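You operate a simulated robot arm through the tools that you are given. There is no shell and no other tool. Be economical: measure what you need, move in short steps, check, and stop when the job is done.

You run a simulated robot arm. Do the job below in one go: nothing can be reset, and whatever is moved stays where it is left.

## Task
Mesh the 20, 28, 24 and 36 tooth gears on H26 to H29.
Fine: one on each stud, in that order from H26; push both slides in till the teeth meet; the other three gears stay where they lie.

The check looks at the end state, three seconds after you hand in, the way a careful person would. Anything else that was tipped, shoved, dropped, spilled or broken makes it a failure.

## Robot
A 7-joint arm with a two-finger gripper on a trunk, on a base that drives. Base frame: it is fixed to the floor where the robot stands at the start and does not move with it; the origin is under the middle of the robot, x ahead of it, y to its left, z up. Units: mm, rad, N and s.
With the tool pointing down near the work surface it reaches from about 340 to 760 mm from the robot's upright axis, wherever it stands. Its first joint turns from -2.496 to 2.496 rad. Places, roughly: left gear slide [600, 500, 900]; left stud [600, 700, 900]; right gear slide [600, 200, 900]; right stud [600, 400, 900]. Payload 2.45 kg.
Tool frame: the origin (TCP) lies between the finger pads and is the grasp point; the fingertips stand 26 mm ahead of it; z points along the fingers, y is the line along which they close. The gripper opens to 96 mm. The gripper's body begins 69 mm behind the TCP.
Orientation is that of the tool frame in the base frame, as a unit quaternion [x, y, z, w]. With the fingers straight down and closing along the base's y, the tool's x points along the base's -x, its y along +y and its z along -z.

## Interface
- The arm moves only by the tool servo_tool. Its argument "moves" is a list of rows, each a list of 7 numbers: the shift along the base's x, y, z in mm, then the turn, a rotation vector about the base's x, y, z in rad, then the finger opening in mm, from 0 to 96. In form: [[dx, dy, dz, rx, ry, rz, gripper], ...]. A call has 1 to 12 rows; each row shifts and turns the commanded pose from where the row before left it. Each row takes 0.2 s and may step no farther than 50 mm and 0.15 rad from the row before; otherwise, or with a gripper value out of range, the whole call is refused. A pose out of reach is approached as far as the arm can. The call stops where the force on the tool passes 40 N (or 10 N more than at its start, if that is more) or the arm is blocked; 0.2 s more then pass. The fingers move at their own pace and stop on an object; they squeeze with about 26 N. The grip force told is the motor's: it shows also when the fingers shut on nothing. Time passes only in rows, and 0.2 s behind the last, so rows that do not move let the fingers close. It gives the time, the measured TCP pose, the force on the tool (base axes), the opening and the grip force at its end, in the units of the frame above (readings bear some noise), with the torque about the TCP (base axes, N m) and any sound that the robot's microphone picked up, and new pictures: "show" is both (left out), scene, wrist or none.
- Cameras (640 x 400 px; columns grow to the right, rows downward): "scene" is now at [22.2, 203.1, 1518.1]; the picture's right is [0.39, -0.92, 0.00], its down [-0.70, -0.29, -0.65] and it looks along [0.60, 0.25, -0.76] (base axes); focal length 281 px, centre (320, 200). "wrist" rides on the gripper at [82, 3, -98] in the tool frame; the picture's right is [-0.04, 1.00, 0.00], its down [-0.73, -0.03, -0.68] and it looks along [-0.68, -0.03, 0.73] (tool axes); focal length 256 px, centre (320, 200). There is no depth. A picture from a camera that has moved, and an enlarged one, comes with that camera's place and axes in the base frame and with its lens. The place of the scene camera against the robot may be out by one fixed shift of up to 12 mm in any direction.
- raise_lower(by): slides the trunk up (or, below 0, down) by that many mm; the arm and the scene camera ride with it, the base frame stays. It gives what a move gives, with no picture.
- drive_base(legs): drives the robot by 1 to 6 legs, each [ahead, turn to the left] in mm and rad, along the robot's own axes; the way and the turn of a leg run together, so that a leg with both is an arc; at most 1500 mm and 3.142 rad a leg. The arm and the cameras ride along, it lands a little off, and it stops where it bumps. It gives what a move gives, and a new picture of the scene camera.
- pan_tilt(pan, tilt): turns the head with the scene camera to pan (to the left, within 2.705 rad either way) and tilt (down, from -0.506 to 1.204), counted from straight ahead of the robot. It gives what a move gives, and a new picture of the scene camera.
- enlarge(camera, box): a new picture of the part [left, top, right, bottom] of that camera's present view, enlarged. The clock stands still meanwhile.
- sign_off(): hands the job in; it is judged then, once.

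Go step by step. Nothing tells you exact positions but the pictures and the camera data: compare them with the known pose of the tool, close in by small moves and look again before you grip or let go. The budget is 120 turns and 260 pictures, counting those below and the enlarged ones. Unless the task says otherwise, let go and move clear before handing in, and close with one line.

The tools are called as name(argument=value, ...) on one line, values as JSON. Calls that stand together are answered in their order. servo_tool: Moves the arm, as the interface text tells. Its arguments: {"type":"object","properties":{"moves":{"type":"array"},"show":{"type":"string","enum":["both","scene","wrist","none"]}},"required":["moves"]} The other tools are called the same way: raise_lower (by) slides the trunk up or down; drive_base (legs) drives the base; pan_tilt (pan, tilt) turns the head that bears the scene camera; enlarge (camera, box) takes an enlarged picture of a part of a camera's view; sign_off () hands the job in.

At the start:

```text
time: 0.0
tool_pos: [378.5, 363.4, 1145.9]
tcp_rot: [0.0, 1.0, 0.0, 0.0]
contact_force: [-0.2, 0.7, 0.2]
wrist_torque: [0.01, 0.0, 0.01]
finger_gap: 96.1
finger_force: 0.0
trunk travel left (down, up): [-575.0, 65.0]
robot x, y, heading: [-2.8, 1.6, -0.0]
head pan, tilt: [0.394, 0.867]
```

scene: 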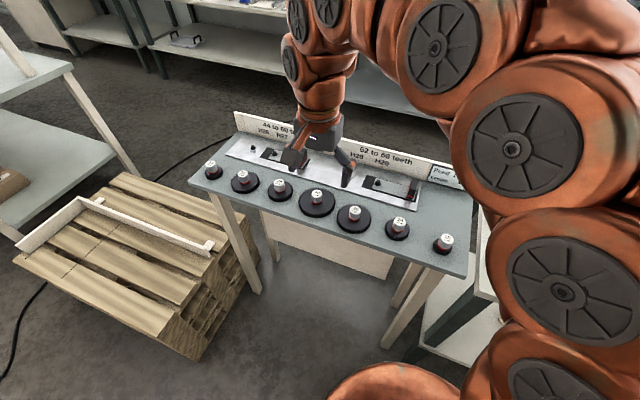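
wrist: 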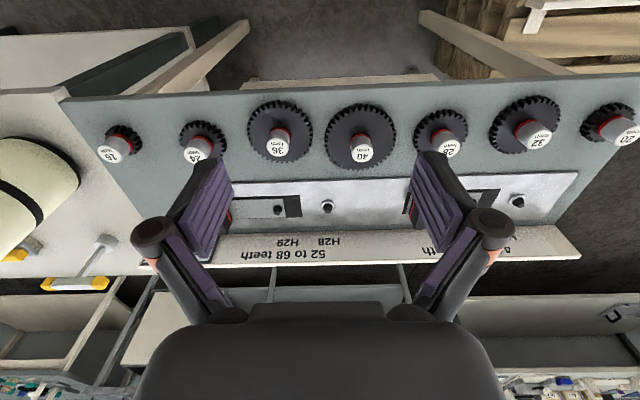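

I see a bench with seven gears in a row and a plate with two stud/slide pairs behind them. I'll enlarge both views to read labels and locate things.

enlarge(camera="scene", box=[180, 100, 340, 220])

enlarge(camera="scene", box=[320, 130, 480, 260])

enlarge(camera="wrist", box=[200, 80, 440, 270])

enlarge(camera="wrist", box=[400, 80, 640, 270])

```text
3.33 times, centred on (260, 160) of scene
camera zoom: at [22.2, 203.1, 1518.1], right [0.39, -0.92, 0.0], down [-0.7, -0.29, -0.65], along [0.6, 0.25, -0.76], focal length 936 px, centre (520, 333)
```

zoom: 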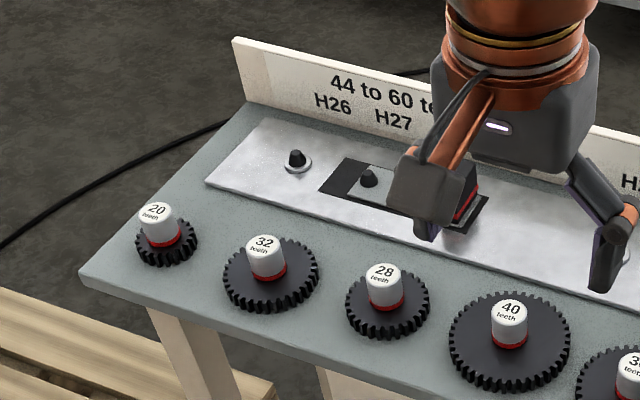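

```text
3.08 times, centred on (400, 195) of scene
camera zoom: at [22.2, 203.1, 1518.1], right [0.39, -0.92, 0.0], down [-0.7, -0.29, -0.65], along [0.6, 0.25, -0.76], focal length 864 px, centre (74, 215)
```

zoom: 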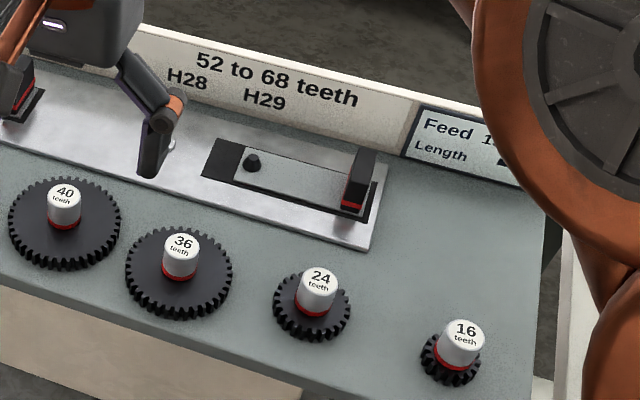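

```text
2.11 times, centred on (320, 175) of wrist
camera zoom: at [299.5, 368.1, 1244.3], right [0.04, 1.0, 0.0], down [0.73, -0.03, 0.68], along [0.68, -0.03, -0.73], focal length 539 px, centre (320, 253)
```

zoom: 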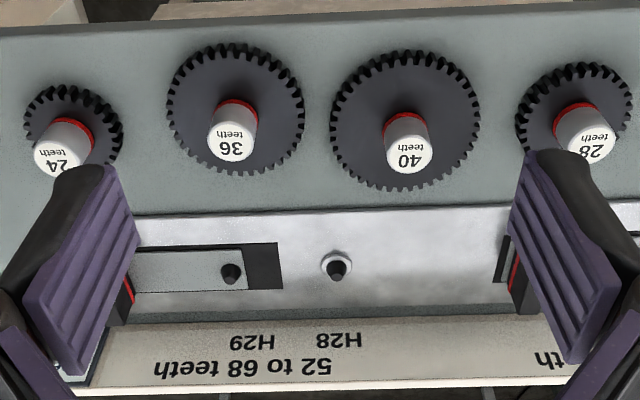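

```text
2.11 times, centred on (520, 175) of wrist
camera zoom: at [299.5, 368.1, 1244.3], right [0.04, 1.0, 0.0], down [0.73, -0.03, 0.68], along [0.68, -0.03, -0.73], focal length 539 px, centre (-101, 253)
```

zoom: 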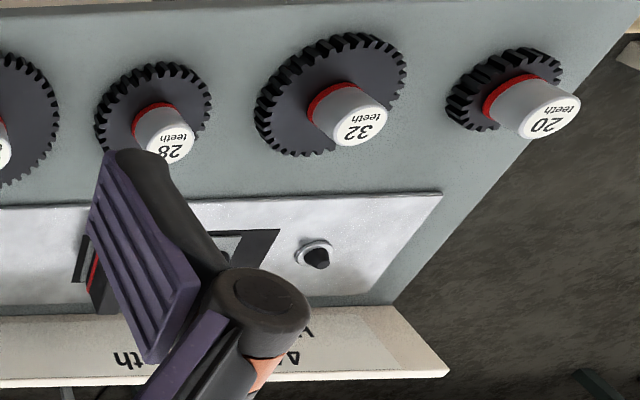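

The layout is clear: H26 is the far-left fixed stud (y≈720), H27 sits on the left slide, H28 is the right fixed stud and H29 sits on the right slide. H26 is out of reach from here, so I'll shift the base about 360 mm to the left. First I check for obstacles.

pan_tilt(pan=1.5, tilt=0.9)

```text
time: 1.3
tool_pos: [379.5, 363.9, 1146.5]
tcp_rot: [0.0, 1.0, 0.0, -0.001]
contact_force: [0.2, -0.1, 0.5]
wrist_torque: [0.01, -0.03, -0.02]
finger_gap: 95.8
finger_force: 0.0
trunk travel left (down, up): [-575.0, 65.0]
robot x, y, heading: [2.1, 2.9, 0.001]
head pan, tilt: [1.499, 0.901]
camera scene: at [-43.7, 248.6, 1515.5], right [1.0, -0.07, 0.0], down [-0.06, -0.78, -0.62], along [0.04, 0.62, -0.78], focal length 281 px, centre (320, 200)
```

scene: 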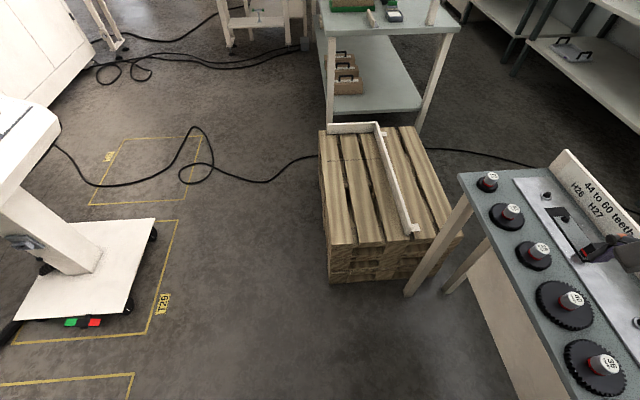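

The floor to the left is clear and the pallet starts at about y 820. I'll drive about 390 mm left.

drive_base(legs=[[0, 1.571], [390, 0], [0, -1.571], [30, 0]])

pan_tilt(pan=0.1, tilt=0.9)

```text
time: 11.9
tool_pos: [379.2, 766.2, 1146.6]
tcp_rot: [-0.025, 1.0, 0.001, 0.0]
contact_force: [-0.6, 0.7, -0.1]
wrist_torque: [-0.04, 0.0, 0.0]
finger_gap: 96.0
finger_force: 0.0
trunk travel left (down, up): [-575.0, 65.0]
robot x, y, heading: [18.1, 380.9, 0.046]
head pan, tilt: [1.499, 0.901]
camera scene: at [-37.5, 630.0, 1515.5], right [1.0, -0.02, 0.0], down [-0.02, -0.78, -0.62], along [0.01, 0.62, -0.78], focal length 281 px, centre (320, 200)
```

scene: 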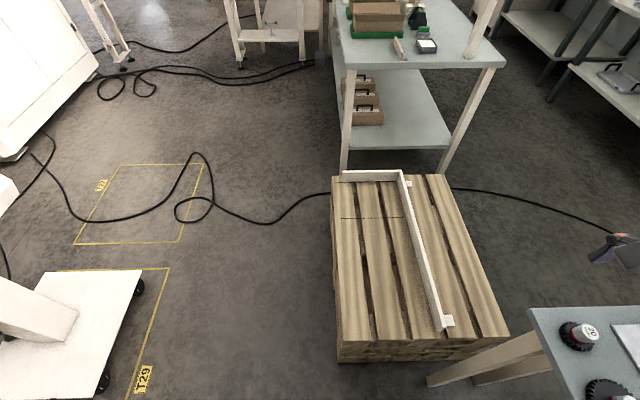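

```text
time: 13.4
tool_pos: [379.5, 766.3, 1146.9]
tcp_rot: [-0.024, 1.0, -0.001, 0.0]
contact_force: [-0.5, 0.2, 0.2]
wrist_torque: [-0.04, 0.01, -0.01]
finger_gap: 95.8
finger_force: 0.0
trunk travel left (down, up): [-575.0, 65.0]
robot x, y, heading: [19.4, 384.2, 0.051]
head pan, tilt: [0.099, 0.901]
camera scene: at [35.7, 565.8, 1515.5], right [0.15, -0.99, 0.0], down [-0.78, -0.12, -0.62], along [0.61, 0.09, -0.78], focal length 281 px, centre (320, 200)
```

scene: 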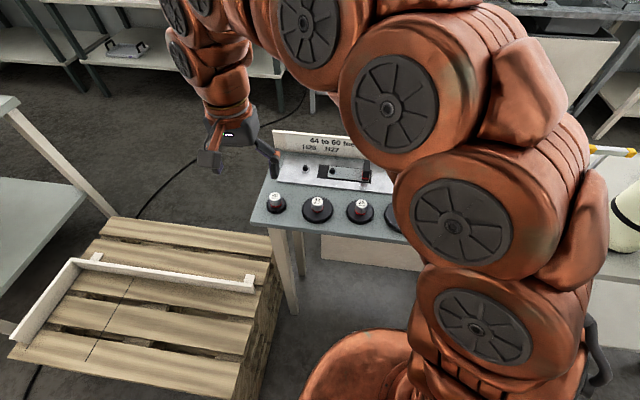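

The base is now at about (19, 383). Next I move the tool above the 20-tooth gear (estimated at 476, 743) and look with the wrist camera.

servo_tool(moves=[[35, -8, -35, 0, 0, -0.05, 96], [35, -8, -36, 0, 0, 0, 96], [27, -7, -36, 0, 0, 0, 96], [0, 0, 0, 0, 0, 0, 96]], show="wrist")

```text
refused: row 1 steps farther than a row can; nothing moved
```

servo_tool(moves=[[25, -6, -25, 0, 0, -0.05, 96], [25, -6, -27, 0, 0, 0, 96], [25, -6, -27, 0, 0, 0, 96], [22, -5, -28, 0, 0, 0, 96], [0, 0, 0, 0, 0, 0, 96]], show="wrist")

```text
time: 14.6
tool_pos: [475.9, 741.1, 1037.4]
tcp_rot: [0.0, 1.0, 0.0, 0.0]
contact_force: [0.1, -0.3, -0.1]
wrist_torque: [0.02, -0.01, -0.04]
finger_gap: 96.0
finger_force: 0.0
trunk travel left (down, up): [-575.0, 65.0]
robot x, y, heading: [20.2, 382.0, 0.047]
head pan, tilt: [0.099, 0.901]
camera wrist: at [395.3, 745.3, 1135.5], right [0.04, 1.0, 0.0], down [0.73, -0.03, 0.68], along [0.68, -0.03, -0.73], focal length 256 px, centre (320, 200)
```

wrist: 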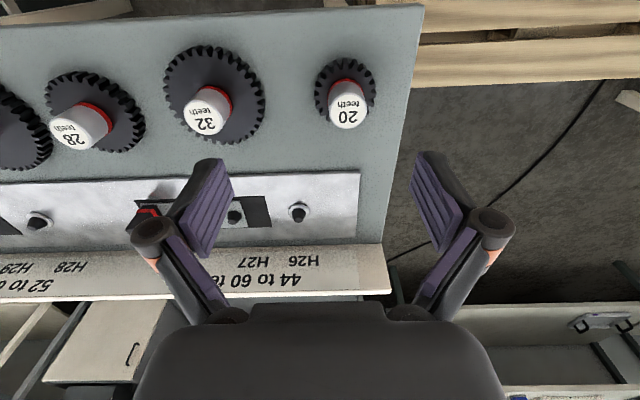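

The 20 gear's hub is at about (478, 762), with its top near z≈950. I move above it, staying clear, and look again.

servo_tool(moves=[[2, 20, -15, 0, 0, 0, 96], [0, 0, -22, 0, 0, 0, 96], [0, 0, 0, 0, 0, 0, 96]], show="both")

enlarge(camera="wrist", box=[200, 40, 440, 240])

enlarge(camera="scene", box=[190, 110, 390, 240])

```text
time: 15.4
tool_pos: [477.5, 762.1, 1001.9]
tcp_rot: [0.0, 1.0, 0.0, 0.0]
contact_force: [0.3, 0.0, -0.1]
wrist_torque: [0.01, -0.02, 0.01]
finger_gap: 95.9
finger_force: 0.1
trunk travel left (down, up): [-575.0, 65.0]
robot x, y, heading: [20.3, 384.5, 0.049]
head pan, tilt: [0.099, 0.901]
camera scene: at [35.7, 565.8, 1515.5], right [0.15, -0.99, 0.0], down [-0.78, -0.12, -0.62], along [0.61, 0.09, -0.78], focal length 281 px, centre (320, 200)
camera wrist: at [397.9, 766.5, 1099.1], right [0.04, 1.0, 0.0], down [0.73, -0.03, 0.68], along [0.68, -0.03, -0.73], focal length 256 px, centre (320, 200)
```

scene: 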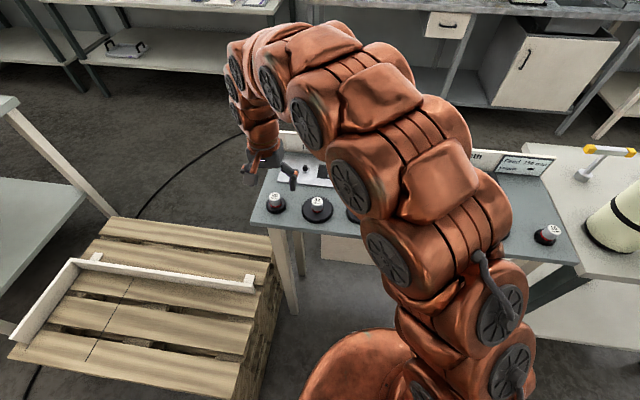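
wrist: 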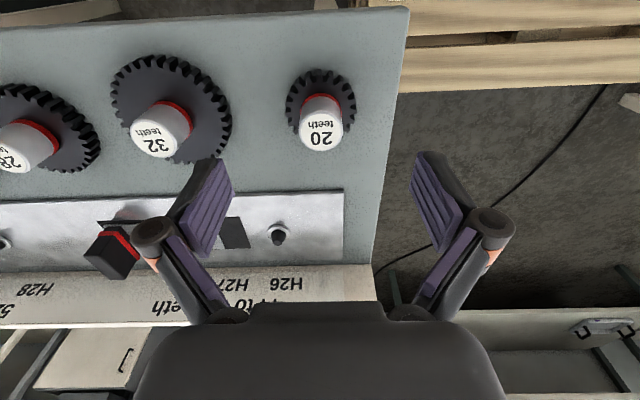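

```text
2.00 times, centred on (320, 140) of wrist
camera zoom: at [397.9, 766.5, 1099.1], right [0.04, 1.0, 0.0], down [0.73, -0.03, 0.68], along [0.68, -0.03, -0.73], focal length 512 px, centre (320, 320)
```

zoom: 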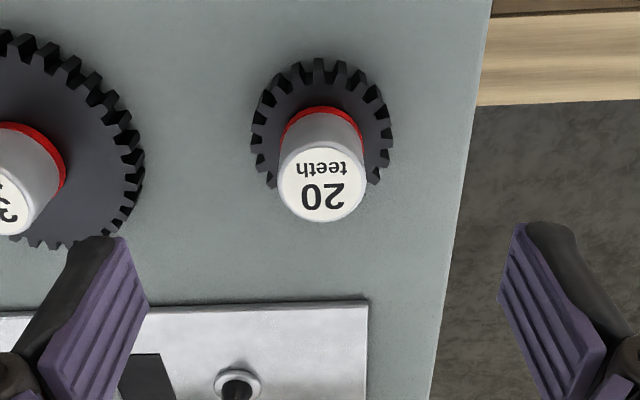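

```text
3.08 times, centred on (290, 175) of scene
camera zoom: at [35.7, 565.8, 1515.5], right [0.15, -0.99, 0.0], down [-0.78, -0.12, -0.62], along [0.61, 0.09, -0.78], focal length 864 px, centre (412, 277)
```

zoom: 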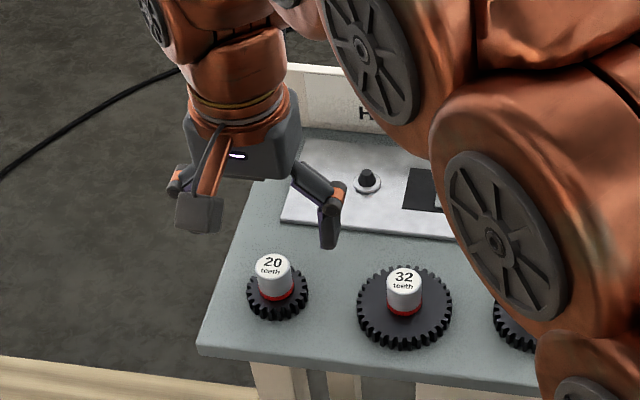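

The hub centre is about (485, 763), with its top near z≈940 and the gear face near z≈906. I centre over it and lower to just above contact, checking before going down fully.

servo_tool(moves=[[8, 1, 0, 0, 0, 0, 70], [0, 0, -15, 0, 0, 0, 60], [0, 0, -15, 0, 0, 0, 60], [0, 0, 0, 0, 0, 0, 60]], show="wrist")

enlarge(camera="wrist", box=[220, 80, 420, 220])

enlarge(camera="scene", box=[230, 140, 330, 220])

```text
time: 16.4
tool_pos: [486.3, 762.8, 972.8]
tcp_rot: [0.0, 1.0, 0.0, 0.0]
contact_force: [0.9, -0.6, -0.2]
wrist_torque: [0.0, 0.0, 0.02]
finger_gap: 60.1
finger_force: 0.1
trunk travel left (down, up): [-575.0, 65.0]
robot x, y, heading: [18.0, 386.2, 0.047]
head pan, tilt: [0.099, 0.901]
camera wrist: at [406.7, 767.8, 1069.7], right [0.04, 1.0, 0.0], down [0.73, -0.03, 0.68], along [0.68, -0.03, -0.73], focal length 256 px, centre (320, 200)
```

wrist: 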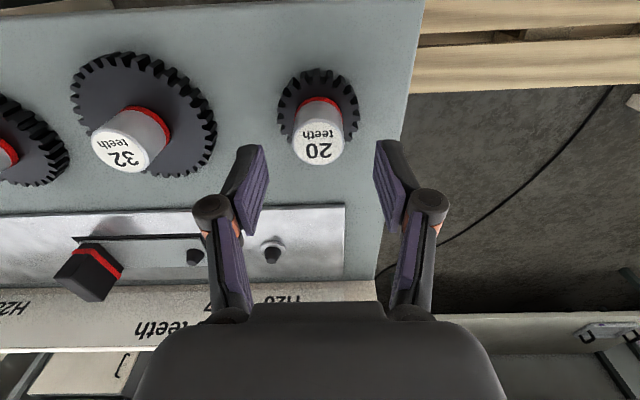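

```text
2.86 times, centred on (320, 150) of wrist
camera zoom: at [406.7, 767.8, 1069.7], right [0.04, 1.0, 0.0], down [0.73, -0.03, 0.68], along [0.68, -0.03, -0.73], focal length 731 px, centre (320, 343)
```

zoom: 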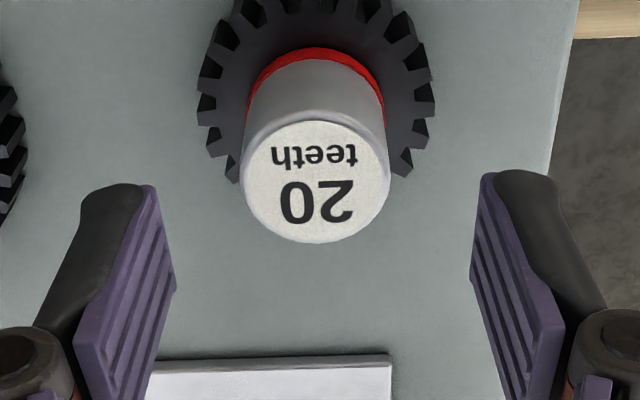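

```text
5.00 times, centred on (280, 180) of scene
camera zoom: at [35.7, 565.8, 1515.5], right [0.15, -0.99, 0.0], down [-0.78, -0.12, -0.62], along [0.61, 0.09, -0.78], focal length 1404 px, centre (520, 300)
```

zoom: 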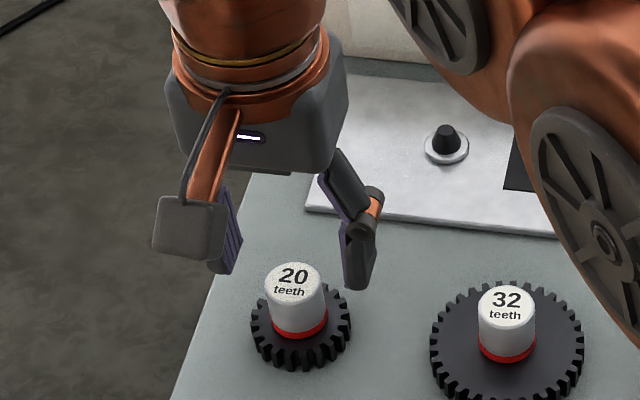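

The hub is centred within 1–2 mm. I go down 30 mm with the fingers straddling it.

servo_tool(moves=[[-1, 1, -12, 0, 0, 0, 60], [0, 0, -12, 0, 0, 0, 60], [0, 0, -6, 0, 0, 0, 60], [0, 0, 0, 0, 0, 0, 60]], show="wrist")

enlarge(camera="wrist", box=[220, 80, 420, 220])

enlarge(camera="scene", box=[230, 150, 330, 230])

```text
time: 17.4
tool_pos: [484.7, 765.5, 943.6]
tcp_rot: [0.001, 1.0, 0.0, 0.0]
contact_force: [-1.3, -0.3, -0.8]
wrist_torque: [-0.02, 0.02, 0.01]
finger_gap: 59.9
finger_force: 0.0
trunk travel left (down, up): [-575.0, 65.0]
robot x, y, heading: [19.2, 385.1, 0.048]
head pan, tilt: [0.099, 0.901]
camera wrist: at [405.9, 769.7, 1040.6], right [0.04, 1.0, 0.0], down [0.73, -0.03, 0.68], along [0.68, -0.03, -0.73], focal length 256 px, centre (320, 200)
```

wrist: 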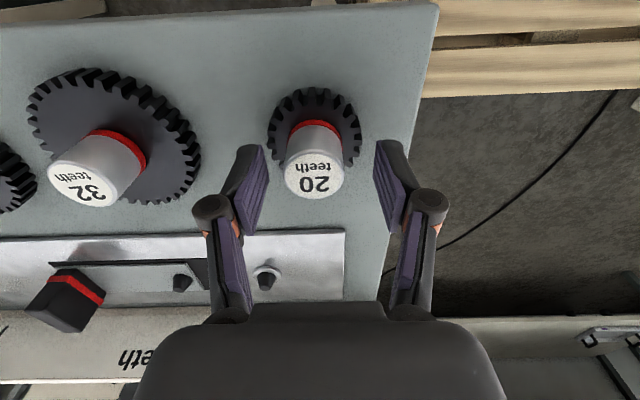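

```text
2.86 times, centred on (320, 150) of wrist
camera zoom: at [405.9, 769.7, 1040.6], right [0.04, 1.0, 0.0], down [0.73, -0.03, 0.68], along [0.68, -0.03, -0.73], focal length 731 px, centre (320, 343)
```

zoom: 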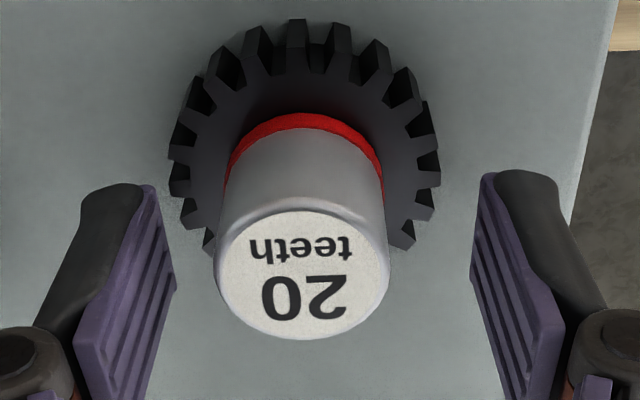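

```text
5.00 times, centred on (280, 190) of scene
camera zoom: at [35.7, 565.8, 1515.5], right [0.15, -0.99, 0.0], down [-0.78, -0.12, -0.62], along [0.61, 0.09, -0.78], focal length 1404 px, centre (520, 250)
```

zoom: 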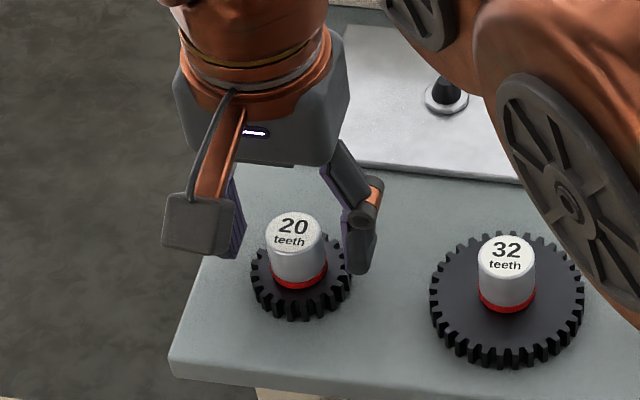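

The hub centre refines to about (487, 763), with the gear face near z≈903. I centre, go down a little more and close.

servo_tool(moves=[[2, -2, -4, 0, 0, 0, 60], [0, 0, -4, 0, 0, 0, 60], [0, 0, 0, 0, 0, 0, 40], [0, 0, 0, 0, 0, 0, 25], [0, 0, 0, 0, 0, 0, 20], [0, 0, 0, 0, 0, 0, 20], [0, 0, 0, 0, 0, 0, 20]], show="wrist")

enlarge(camera="wrist", box=[220, 80, 420, 220])

```text
time: 19.0
tool_pos: [488.2, 762.7, 935.3]
tcp_rot: [0.0, 1.0, 0.001, 0.0]
contact_force: [0.2, -1.6, 1.7]
wrist_torque: [-0.09, 0.06, 0.05]
finger_gap: 49.3
finger_force: 25.9
trunk travel left (down, up): [-575.0, 65.0]
robot x, y, heading: [19.5, 390.7, 0.051]
head pan, tilt: [0.099, 0.901]
camera wrist: at [408.3, 767.0, 1032.6], right [0.04, 1.0, 0.0], down [0.73, -0.03, 0.68], along [0.68, -0.03, -0.73], focal length 256 px, centre (320, 200)
```

wrist: 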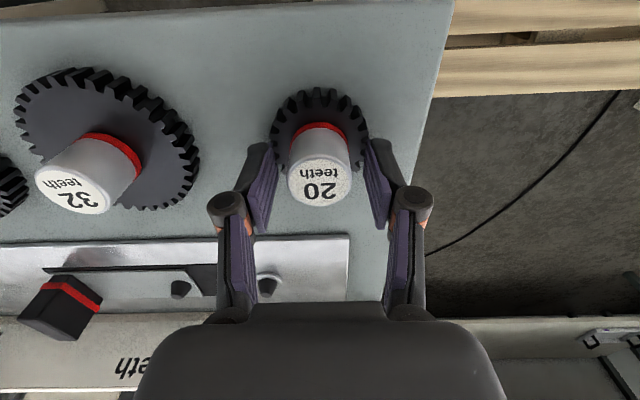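

```text
2.86 times, centred on (320, 150) of wrist
camera zoom: at [408.3, 767.0, 1032.6], right [0.04, 1.0, 0.0], down [0.73, -0.03, 0.68], along [0.68, -0.03, -0.73], focal length 731 px, centre (320, 343)
```

zoom: 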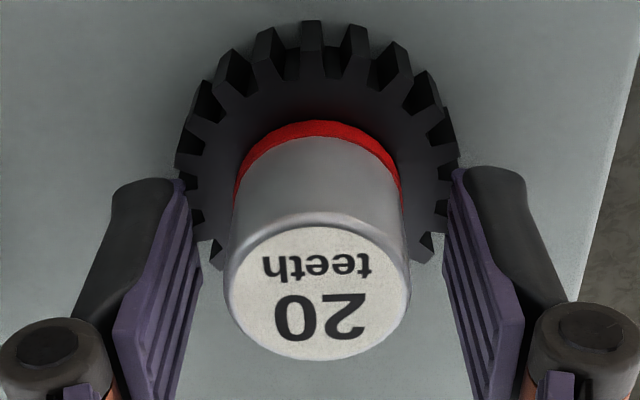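

The gap stopped at 49 mm, so the fingers closed on the gear's teeth rather than the hub and the gear face is higher than I thought. I open, raise 14 mm and close on the hub.

servo_tool(moves=[[0, 0, 0, 0, 0, 0, 62], [0, 0, 0, 0, 0, 0, 62], [0, 0, 7, 0, 0, 0, 62], [0, 0, 7, 0, 0, 0, 62], [0, 0, 0, 0, 0, 0, 40], [0, 0, 0, 0, 0, 0, 25], [0, 0, 0, 0, 0, 0, 20], [0, 0, 0, 0, 0, 0, 20], [0, 0, 0, 0, 0, 0, 20]], show="wrist")

enlarge(camera="wrist", box=[220, 80, 420, 220])

```text
time: 21.0
tool_pos: [488.8, 761.4, 948.8]
tcp_rot: [-0.001, 1.0, 0.0, 0.0]
contact_force: [0.5, -0.7, 0.3]
wrist_torque: [0.0, 0.01, -0.01]
finger_gap: 28.7
finger_force: 25.8
trunk travel left (down, up): [-575.0, 65.0]
robot x, y, heading: [20.2, 381.6, 0.047]
head pan, tilt: [0.099, 0.901]
camera wrist: at [408.2, 767.1, 1046.2], right [0.04, 1.0, 0.0], down [0.73, -0.03, 0.68], along [0.68, -0.03, -0.73], focal length 256 px, centre (320, 200)
```

wrist: 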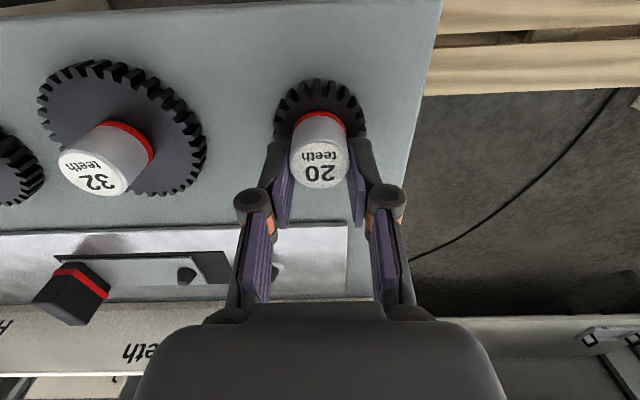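

```text
2.86 times, centred on (320, 150) of wrist
camera zoom: at [408.2, 767.1, 1046.2], right [0.04, 1.0, 0.0], down [0.73, -0.03, 0.68], along [0.68, -0.03, -0.73], focal length 731 px, centre (320, 343)
```

zoom: 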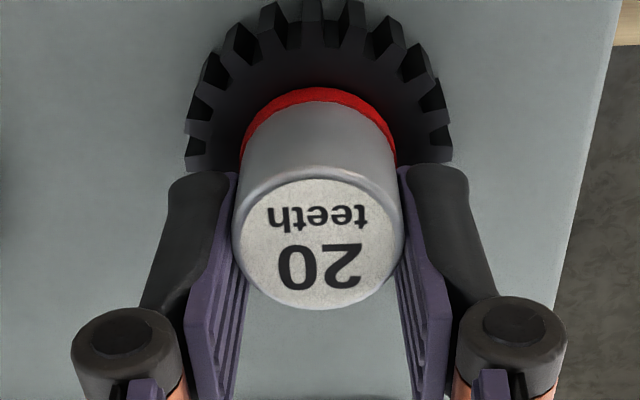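

I have the hub (28.7 mm), but geometry with its top at z≈942 puts its axis near x≈482, about 6 mm off the pad middle. I regrip centred, then lift.

servo_tool(moves=[[0, 0, 0, 0, 0, 0, 40], [-3, 0, 0, 0, 0, 0, 40], [-3, 0, -2, 0, 0, 0, 40], [0, 0, 0, 0, 0, 0, 25], [0, 0, 0, 0, 0, 0, 20], [0, 0, 0, 0, 0, 0, 20], [0, 0, 0, 0, 0, 0, 20]], show="wrist")

enlarge(camera="wrist", box=[220, 80, 420, 220])

servo_tool(moves=[[0, 0, 10, 0, 0, 0, 20], [0, 0, 25, 0, 0, 0, 20], [0, 0, 25, 0, 0, 0, 20], [0, 0, 0, 0, 0, 0, 20]], show="wrist")

enlarge(camera="wrist", box=[180, 80, 420, 260])

enlarge(camera="scene", box=[230, 130, 390, 230])

```text
time: 22.6
tool_pos: [483.1, 762.7, 947.4]
tcp_rot: [-0.001, 1.0, -0.001, 0.0]
contact_force: [1.4, 0.1, 1.9]
wrist_torque: [0.03, 0.01, 0.0]
finger_gap: 29.0
finger_force: 25.8
trunk travel left (down, up): [-575.0, 65.0]
robot x, y, heading: [16.9, 386.2, 0.045]
head pan, tilt: [0.099, 0.901]
camera wrist: at [402.1, 767.0, 1044.8], right [0.04, 1.0, 0.0], down [0.73, -0.03, 0.68], along [0.68, -0.03, -0.73], focal length 256 px, centre (320, 200)
```

wrist: 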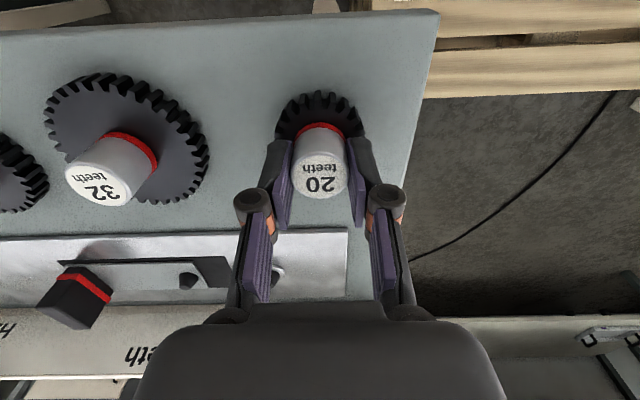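

```text
2.86 times, centred on (320, 150) of wrist
camera zoom: at [402.1, 767.0, 1044.8], right [0.04, 1.0, 0.0], down [0.73, -0.03, 0.68], along [0.68, -0.03, -0.73], focal length 731 px, centre (320, 343)
```

zoom: 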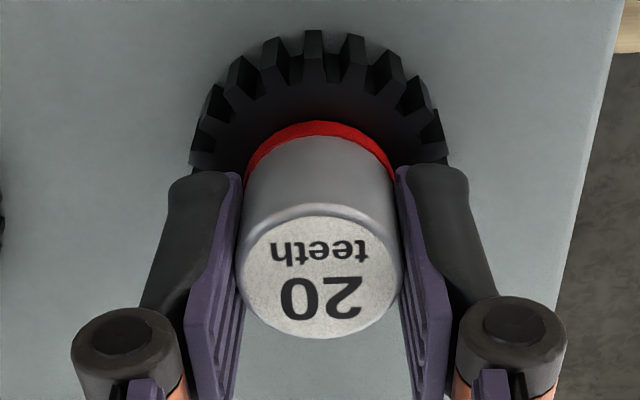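

```text
time: 23.6
tool_pos: [482.1, 761.0, 1005.6]
tcp_rot: [0.0, 1.0, 0.0, 0.0]
contact_force: [-0.1, 0.2, 0.1]
wrist_torque: [0.02, 0.02, 0.03]
finger_gap: 29.1
finger_force: 25.7
trunk travel left (down, up): [-575.0, 65.0]
robot x, y, heading: [18.2, 380.7, 0.053]
head pan, tilt: [0.099, 0.901]
camera wrist: at [402.6, 765.5, 1104.4], right [0.04, 1.0, 0.0], down [0.73, -0.03, 0.68], along [0.68, -0.03, -0.73], focal length 256 px, centre (320, 200)
```

wrist: 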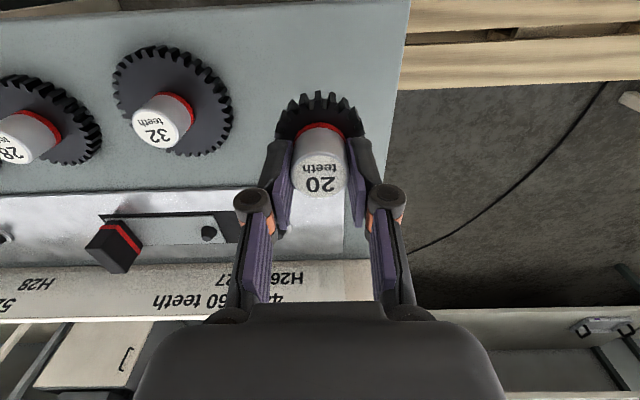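

```text
2.22 times, centred on (300, 170) of wrist
camera zoom: at [402.6, 765.5, 1104.4], right [0.04, 1.0, 0.0], down [0.73, -0.03, 0.68], along [0.68, -0.03, -0.73], focal length 569 px, centre (364, 267)
```

zoom: 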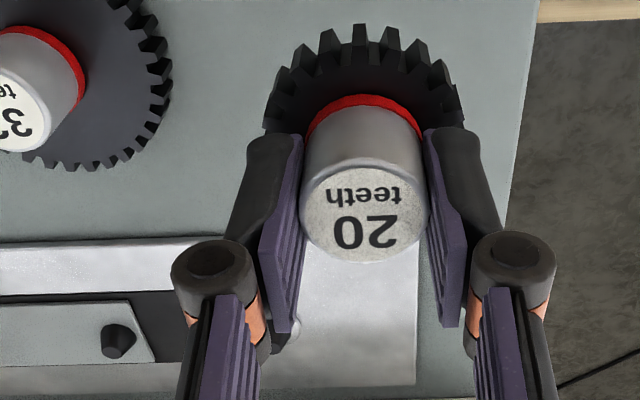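

```text
4.00 times, centred on (310, 180) of scene
camera zoom: at [35.7, 565.7, 1515.5], right [0.15, -0.99, 0.0], down [-0.78, -0.12, -0.62], along [0.61, 0.09, -0.78], focal length 1123 px, centre (360, 280)
```

zoom: 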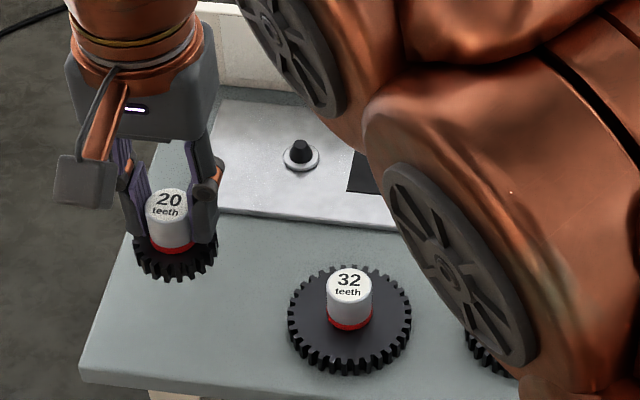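

The gear is lifted cleanly. To locate H26 accurately I raise and go past it, so the camera looks almost straight down on the stud.

servo_tool(moves=[[0, 0, 40, 0, 0, 0, 20], [35, -10, 20, 0, 0, 0, 20], [45, -14, 0, 0, 0, 0, 20], [45, -14, 0, 0, 0, 0, 20], [45, -13, 0, 0, 0, 0, 20], [0, 0, 0, 0, 0, 0, 20], [0, 0, 0, 0, 0, 0, 20]], show="wrist")

enlarge(camera="wrist", box=[220, 0, 420, 140])

enlarge(camera="wrist", box=[60, 0, 300, 160])

```text
time: 25.2
tool_pos: [651.7, 711.9, 1067.4]
tcp_rot: [0.0, 1.0, 0.0, 0.001]
contact_force: [-0.2, -0.3, -0.7]
wrist_torque: [0.0, 0.0, -0.01]
finger_gap: 29.1
finger_force: 26.1
trunk travel left (down, up): [-575.0, 65.0]
robot x, y, heading: [20.7, 382.0, 0.048]
head pan, tilt: [0.099, 0.901]
camera wrist: at [572.0, 716.4, 1166.2], right [0.04, 1.0, 0.0], down [0.73, -0.03, 0.68], along [0.68, -0.03, -0.73], focal length 256 px, centre (320, 200)
```

wrist: 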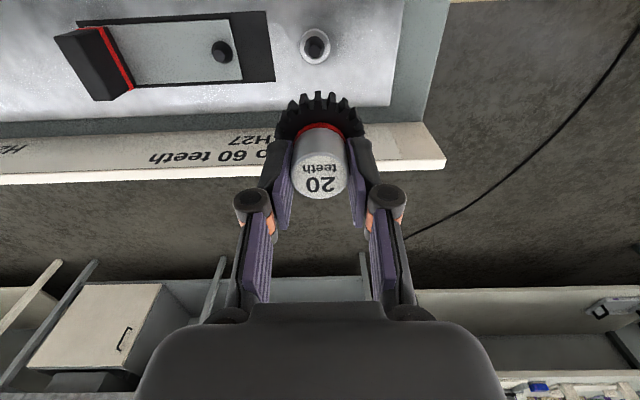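

```text
2.86 times, centred on (320, 70) of wrist
camera zoom: at [572.0, 716.4, 1166.2], right [0.04, 1.0, 0.0], down [0.73, -0.03, 0.68], along [0.68, -0.03, -0.73], focal length 731 px, centre (320, 571)
```

zoom: 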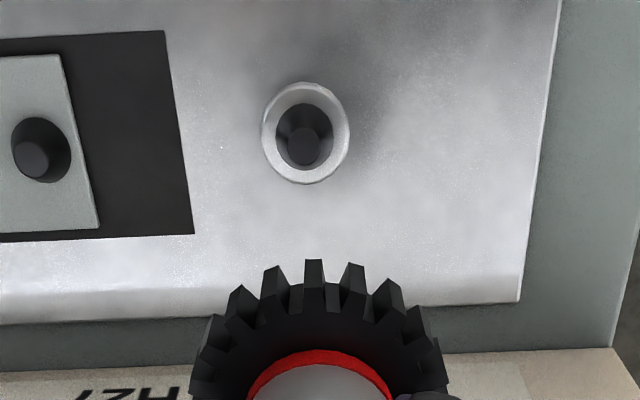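

```text
2.50 times, centred on (180, 80) of wrist
camera zoom: at [572.0, 716.4, 1166.2], right [0.04, 1.0, 0.0], down [0.73, -0.03, 0.68], along [0.68, -0.03, -0.73], focal length 640 px, centre (670, 500)
```

zoom: 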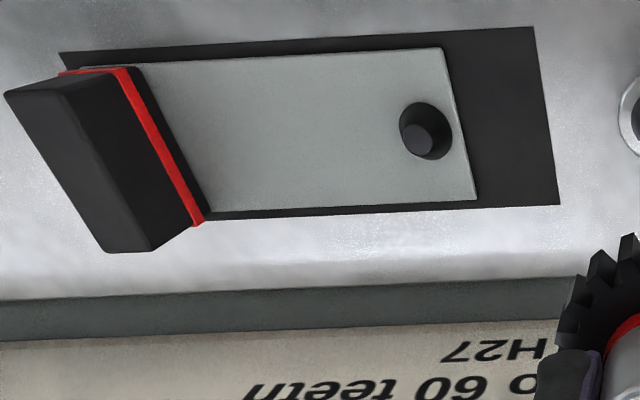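

H26's stud is at about (630, 708.5), tip z≈912, and H27's is at about (630, 624), tip z≈912. I move the held gear over H26 and lower to a safe height for a check.

servo_tool(moves=[[-21.5, -4.2, 0, 0, 0, 0, 20], [0, 0, -40, 0, 0, 0, 20], [0, 0, -40, 0, 0, 0, 20], [0, 0, 0, 0, 0, 0, 20], [0, 0, 0, 0, 0, 0, 20]], show="both")

enlarge(camera="wrist", box=[220, 60, 420, 200])

enlarge(camera="scene", box=[260, 110, 360, 180])

```text
time: 26.4
tool_pos: [631.1, 706.5, 986.6]
tcp_rot: [0.001, 1.0, 0.0, 0.001]
contact_force: [0.9, 0.0, -0.3]
wrist_torque: [-0.02, -0.02, 0.02]
finger_gap: 29.0
finger_force: 26.2
trunk travel left (down, up): [-575.0, 65.0]
robot x, y, heading: [18.2, 383.2, 0.047]
head pan, tilt: [0.099, 0.901]
camera scene: at [35.8, 565.8, 1515.5], right [0.15, -0.99, 0.0], down [-0.78, -0.12, -0.62], along [0.61, 0.09, -0.78], focal length 281 px, centre (320, 200)
camera wrist: at [551.0, 711.4, 1084.7], right [0.04, 1.0, 0.0], down [0.73, -0.03, 0.68], along [0.68, -0.03, -0.73], focal length 256 px, centre (320, 200)
```

scene: 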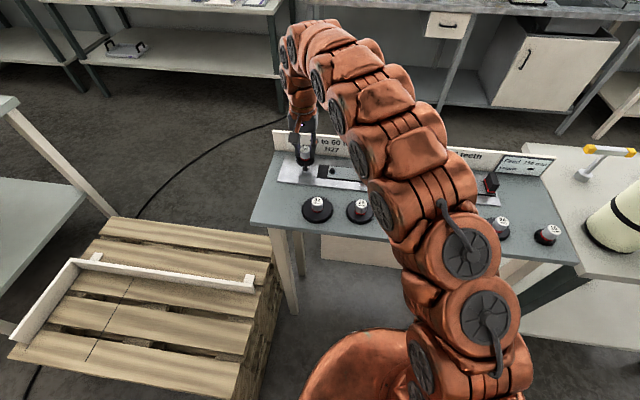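
wrist: 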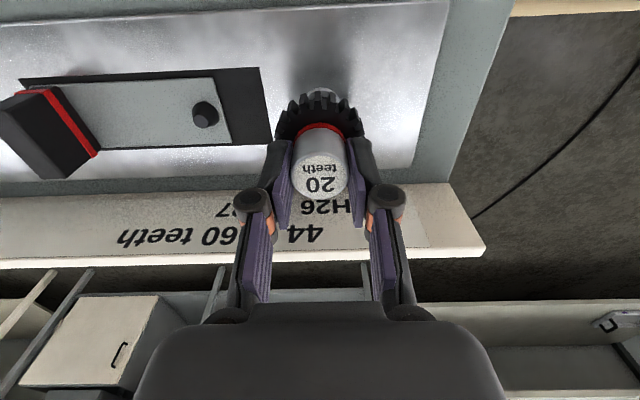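

```text
2.86 times, centred on (320, 130) of wrist
camera zoom: at [551.0, 711.4, 1084.7], right [0.04, 1.0, 0.0], down [0.73, -0.03, 0.68], along [0.68, -0.03, -0.73], focal length 731 px, centre (320, 400)
```

zoom: 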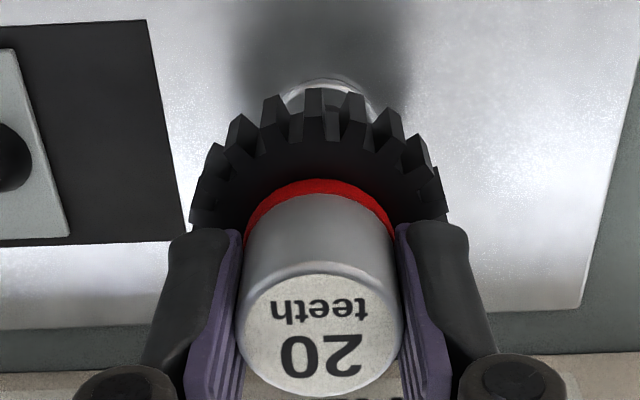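

```text
5.71 times, centred on (310, 145) of scene
camera zoom: at [35.8, 565.8, 1515.5], right [0.15, -0.99, 0.0], down [-0.78, -0.12, -0.62], along [0.61, 0.09, -0.78], focal length 1604 px, centre (377, 514)
```

zoom: 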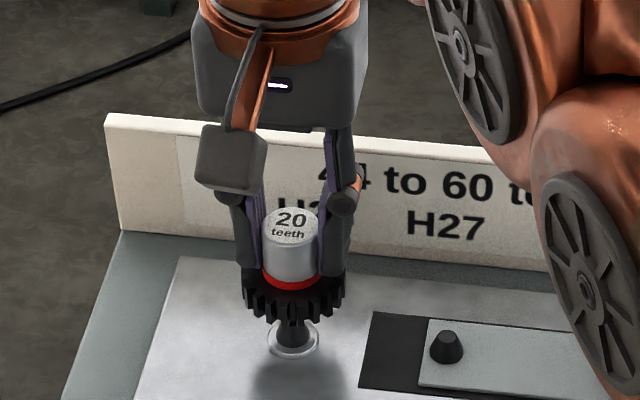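

The gear is nearly above the stud; both views suggest the stud is about 1.3 mm to +y and slightly to −x. I correct that and descend, watching force.

servo_tool(moves=[[-0.8, 1.3, -6, 0, 0, 0, 20], [0, 0, -6, 0, 0, 0, 20], [0, 0, -6, 0, 0, 0, 20], [0, 0, -4, 0, 0, 0, 20], [0, 0, 0, 0, 0, 0, 20]], show="wrist")

enlarge(camera="scene", box=[260, 110, 360, 180])

```text
time: 27.6
tool_pos: [629.7, 709.5, 965.6]
tcp_rot: [0.0, 1.0, 0.001, 0.0]
contact_force: [0.1, -0.2, 0.1]
wrist_torque: [0.03, 0.0, 0.01]
finger_gap: 29.0
finger_force: 26.5
trunk travel left (down, up): [-575.0, 65.0]
robot x, y, heading: [21.0, 388.1, 0.048]
head pan, tilt: [0.099, 0.901]
camera wrist: at [549.6, 713.5, 1062.6], right [0.04, 1.0, 0.0], down [0.73, -0.03, 0.68], along [0.68, -0.03, -0.73], focal length 256 px, centre (320, 200)
```

wrist: 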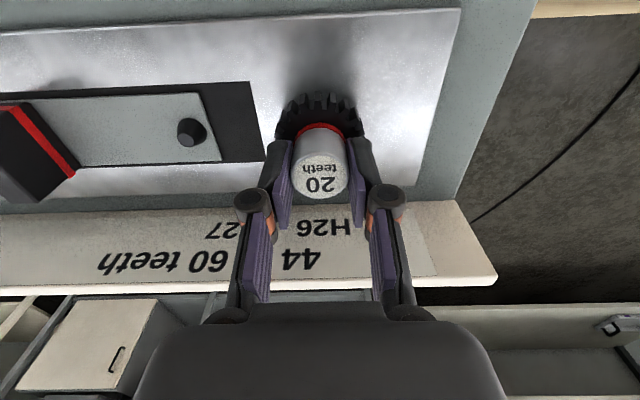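

```text
5.71 times, centred on (310, 145) of scene
camera zoom: at [35.8, 565.8, 1515.5], right [0.15, -0.99, 0.0], down [-0.78, -0.12, -0.62], along [0.61, 0.09, -0.78], focal length 1604 px, centre (377, 514)
```

zoom: 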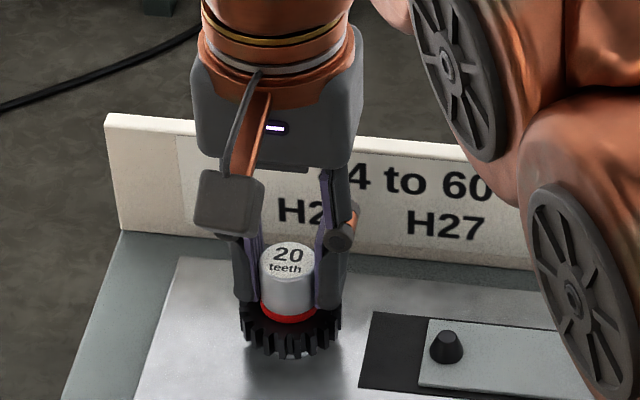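

There is no contact yet, so I continue down in fine steps.

servo_tool(moves=[[0, 0, -2, 0, 0, 0, 20], [0, 0, -2, 0, 0, 0, 20], [0, 0, -2, 0, 0, 0, 20], [0, 0, -2, 0, 0, 0, 20], [0, 0, 0, 0, 0, 0, 20]], show="none")

servo_tool(moves=[[0, 0, -1, 0, 0, 0, 20], [0, 0, -1, 0, 0, 0, 20], [0, 0, -1, 0, 0, 0, 20], [0, 0, 0, 0, 0, 0, 20]], show="wrist")

enlarge(camera="scene", box=[260, 110, 360, 180])

```text
time: 28.8
tool_pos: [629.2, 708.3, 956.0]
tcp_rot: [0.001, 1.0, 0.0, 0.0]
contact_force: [-9.3, -3.1, 6.3]
wrist_torque: [-0.18, 0.55, 0.05]
finger_gap: 29.0
finger_force: 26.2
trunk travel left (down, up): [-575.0, 65.0]
robot x, y, heading: [19.5, 386.5, 0.051]
head pan, tilt: [0.099, 0.901]
```

```text
time: 29.8
tool_pos: [629.2, 707.6, 954.3]
tcp_rot: [0.0, 1.0, 0.001, 0.001]
contact_force: [-5.5, -1.2, 23.1]
wrist_torque: [-0.02, 0.2, -0.03]
finger_gap: 29.0
finger_force: 26.6
trunk travel left (down, up): [-575.0, 65.0]
robot x, y, heading: [19.1, 381.5, 0.052]
head pan, tilt: [0.099, 0.901]
camera wrist: at [549.5, 712.6, 1052.7], right [0.04, 1.0, 0.0], down [0.73, -0.03, 0.68], along [0.68, -0.03, -0.73], focal length 256 px, centre (320, 200)
```

wrist: 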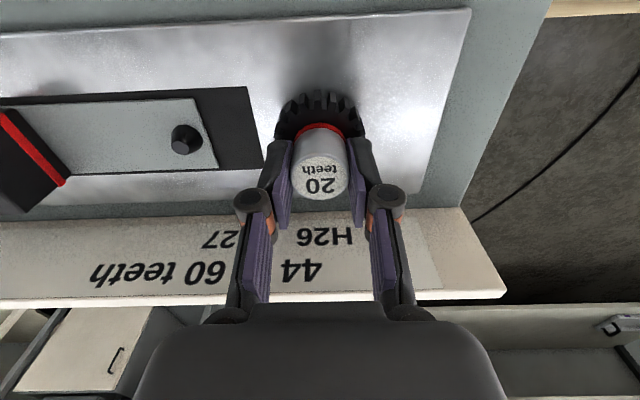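

```text
5.71 times, centred on (310, 145) of scene
camera zoom: at [34.3, 565.0, 1515.8], right [0.15, -0.99, 0.0], down [-0.77, -0.12, -0.62], along [0.62, 0.09, -0.78], focal length 1604 px, centre (377, 514)
```

zoom: 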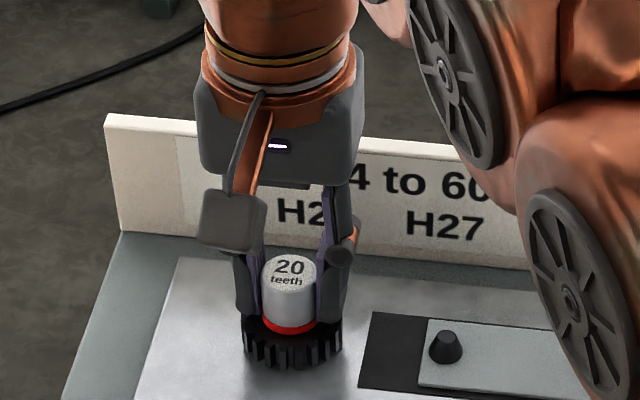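

There's contact at 954 with a small −x side load, so it is either seated or wedged. I ease 1 mm to −x and press again to tell which.

servo_tool(moves=[[-0.5, 0, 2, 0, 0, 0, 20], [-0.7, 0, 0, 0, 0, 0, 20], [0, 0, 0, 0, 0, 0, 20]], show="none")

servo_tool(moves=[[0, 0, -1, 0, 0, 0, 20], [0, 0, -1, 0, 0, 0, 20], [0, 0, -1, 0, 0, 0, 20], [0, 0, 0, 0, 0, 0, 20]], show="none")

```text
time: 30.6
tool_pos: [628.4, 708.4, 955.0]
tcp_rot: [0.001, 1.0, -0.001, 0.0]
contact_force: [2.0, -0.9, 5.4]
wrist_torque: [-0.03, -0.16, -0.01]
finger_gap: 28.8
finger_force: 25.8
trunk travel left (down, up): [-575.0, 65.0]
robot x, y, heading: [20.5, 383.0, 0.05]
head pan, tilt: [0.099, 0.901]
```

```text
time: 31.6
tool_pos: [628.3, 708.0, 953.1]
tcp_rot: [0.0, 1.0, 0.001, 0.001]
contact_force: [1.3, -2.7, 23.5]
wrist_torque: [-0.1, 0.06, 0.06]
finger_gap: 29.3
finger_force: 25.5
trunk travel left (down, up): [-575.0, 65.0]
robot x, y, heading: [19.7, 386.3, 0.047]
head pan, tilt: [0.099, 0.901]
```

Lateral forces centre out and vertical force rises at the same height, so the gear is seated on H26. I release, retreat upward and verify.

servo_tool(moves=[[0, 0, 1.5, 0, 0, 0, 20], [0, 0, 0, 0, 0, 0, 45], [0, 0, 0, 0, 0, 0, 50], [0, 0, 15, 0, 0, 0, 50], [0, 0, 30, 0, 0, 0, 50], [0, 0, 40, 0, 0, 0, 60], [0, 0, 30, 0, 0, 0, 60], [0, 0, 0, 0, 0, 0, 60]], show="both")

enlarge(camera="scene", box=[260, 130, 380, 220])

enlarge(camera="wrist", box=[60, 20, 380, 220])

```text
time: 33.4
tool_pos: [627.9, 708.6, 1068.1]
tcp_rot: [-0.001, 1.0, 0.001, 0.0]
contact_force: [0.3, -0.5, -0.1]
wrist_torque: [-0.02, 0.01, 0.0]
finger_gap: 60.2
finger_force: 0.0
trunk travel left (down, up): [-575.0, 65.0]
robot x, y, heading: [19.7, 387.8, 0.052]
head pan, tilt: [0.099, 0.901]
camera scene: at [35.7, 565.7, 1515.5], right [0.15, -0.99, 0.0], down [-0.78, -0.12, -0.62], along [0.61, 0.09, -0.78], focal length 281 px, centre (320, 200)
camera wrist: at [547.4, 713.3, 1165.5], right [0.04, 1.0, 0.0], down [0.73, -0.03, 0.68], along [0.68, -0.03, -0.73], focal length 256 px, centre (320, 200)
```

scene: 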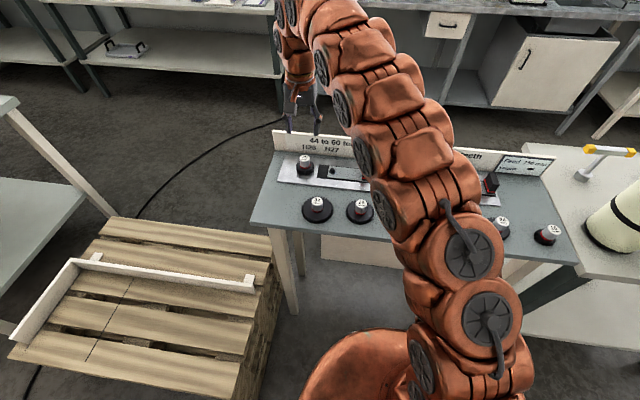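
wrist: 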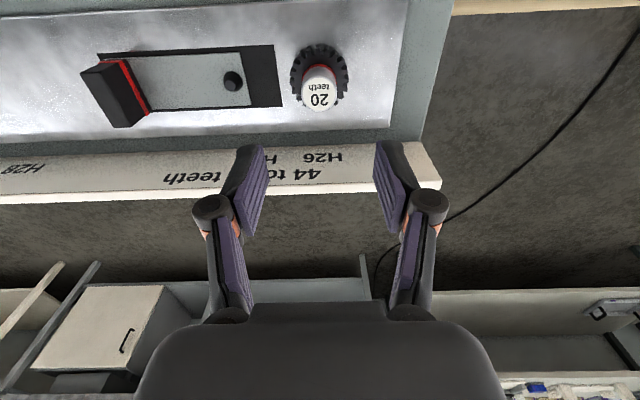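

```text
4.44 times, centred on (320, 175) of scene
camera zoom: at [35.7, 565.7, 1515.5], right [0.15, -0.99, 0.0], down [-0.78, -0.12, -0.62], along [0.61, 0.09, -0.78], focal length 1248 px, centre (320, 311)
```

zoom: 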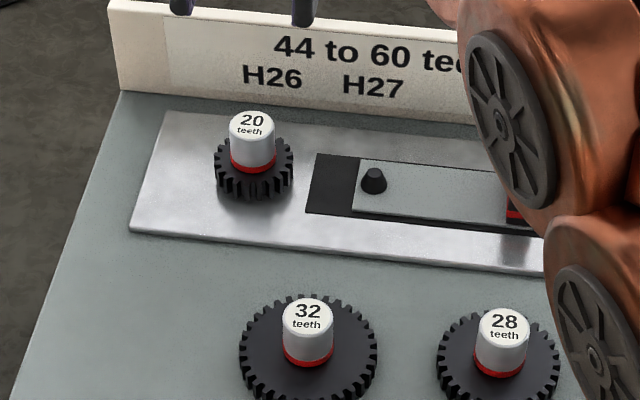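

```text
2.00 times, centred on (220, 120) of wrist
camera zoom: at [547.4, 713.3, 1165.5], right [0.04, 1.0, 0.0], down [0.73, -0.03, 0.68], along [0.68, -0.03, -0.73], focal length 512 px, centre (520, 360)
```

zoom: 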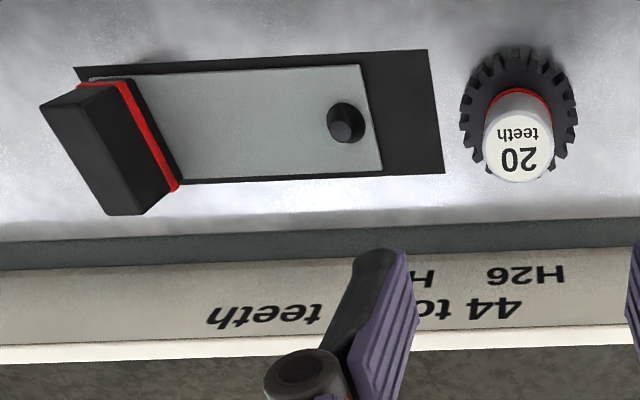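

H26 is done. Next is the 28 gear at about (492, 538): I move above it and look.

servo_tool(moves=[[-35, -35, 0, 0, 0, 0, 60], [-35, -35, 0, 0, 0, 0, 60], [-35, -35, 0, 0, 0, 0, 60], [-30, -35, -20, 0, 0, 0, 60], [0, -31, -30, 0, 0, 0, 60], [0, 0, -35, 0, 0, 0, 60], [0, 0, 0, 0, 0, 0, 60], [0, 0, 0, 0, 0, 0, 60]], show="wrist")

enlarge(camera="wrist", box=[220, 60, 420, 200])

```text
refused: row 4 steps farther than a row can; nothing moved
```

```text
2.86 times, centred on (320, 130) of wrist
camera zoom: at [547.4, 713.3, 1165.5], right [0.04, 1.0, 0.0], down [0.73, -0.03, 0.68], along [0.68, -0.03, -0.73], focal length 731 px, centre (320, 400)
```

zoom: 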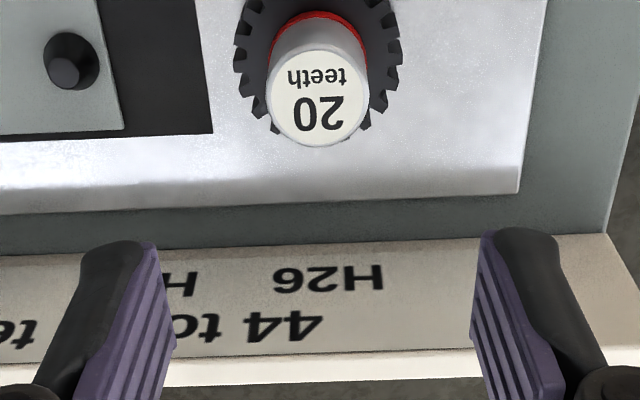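

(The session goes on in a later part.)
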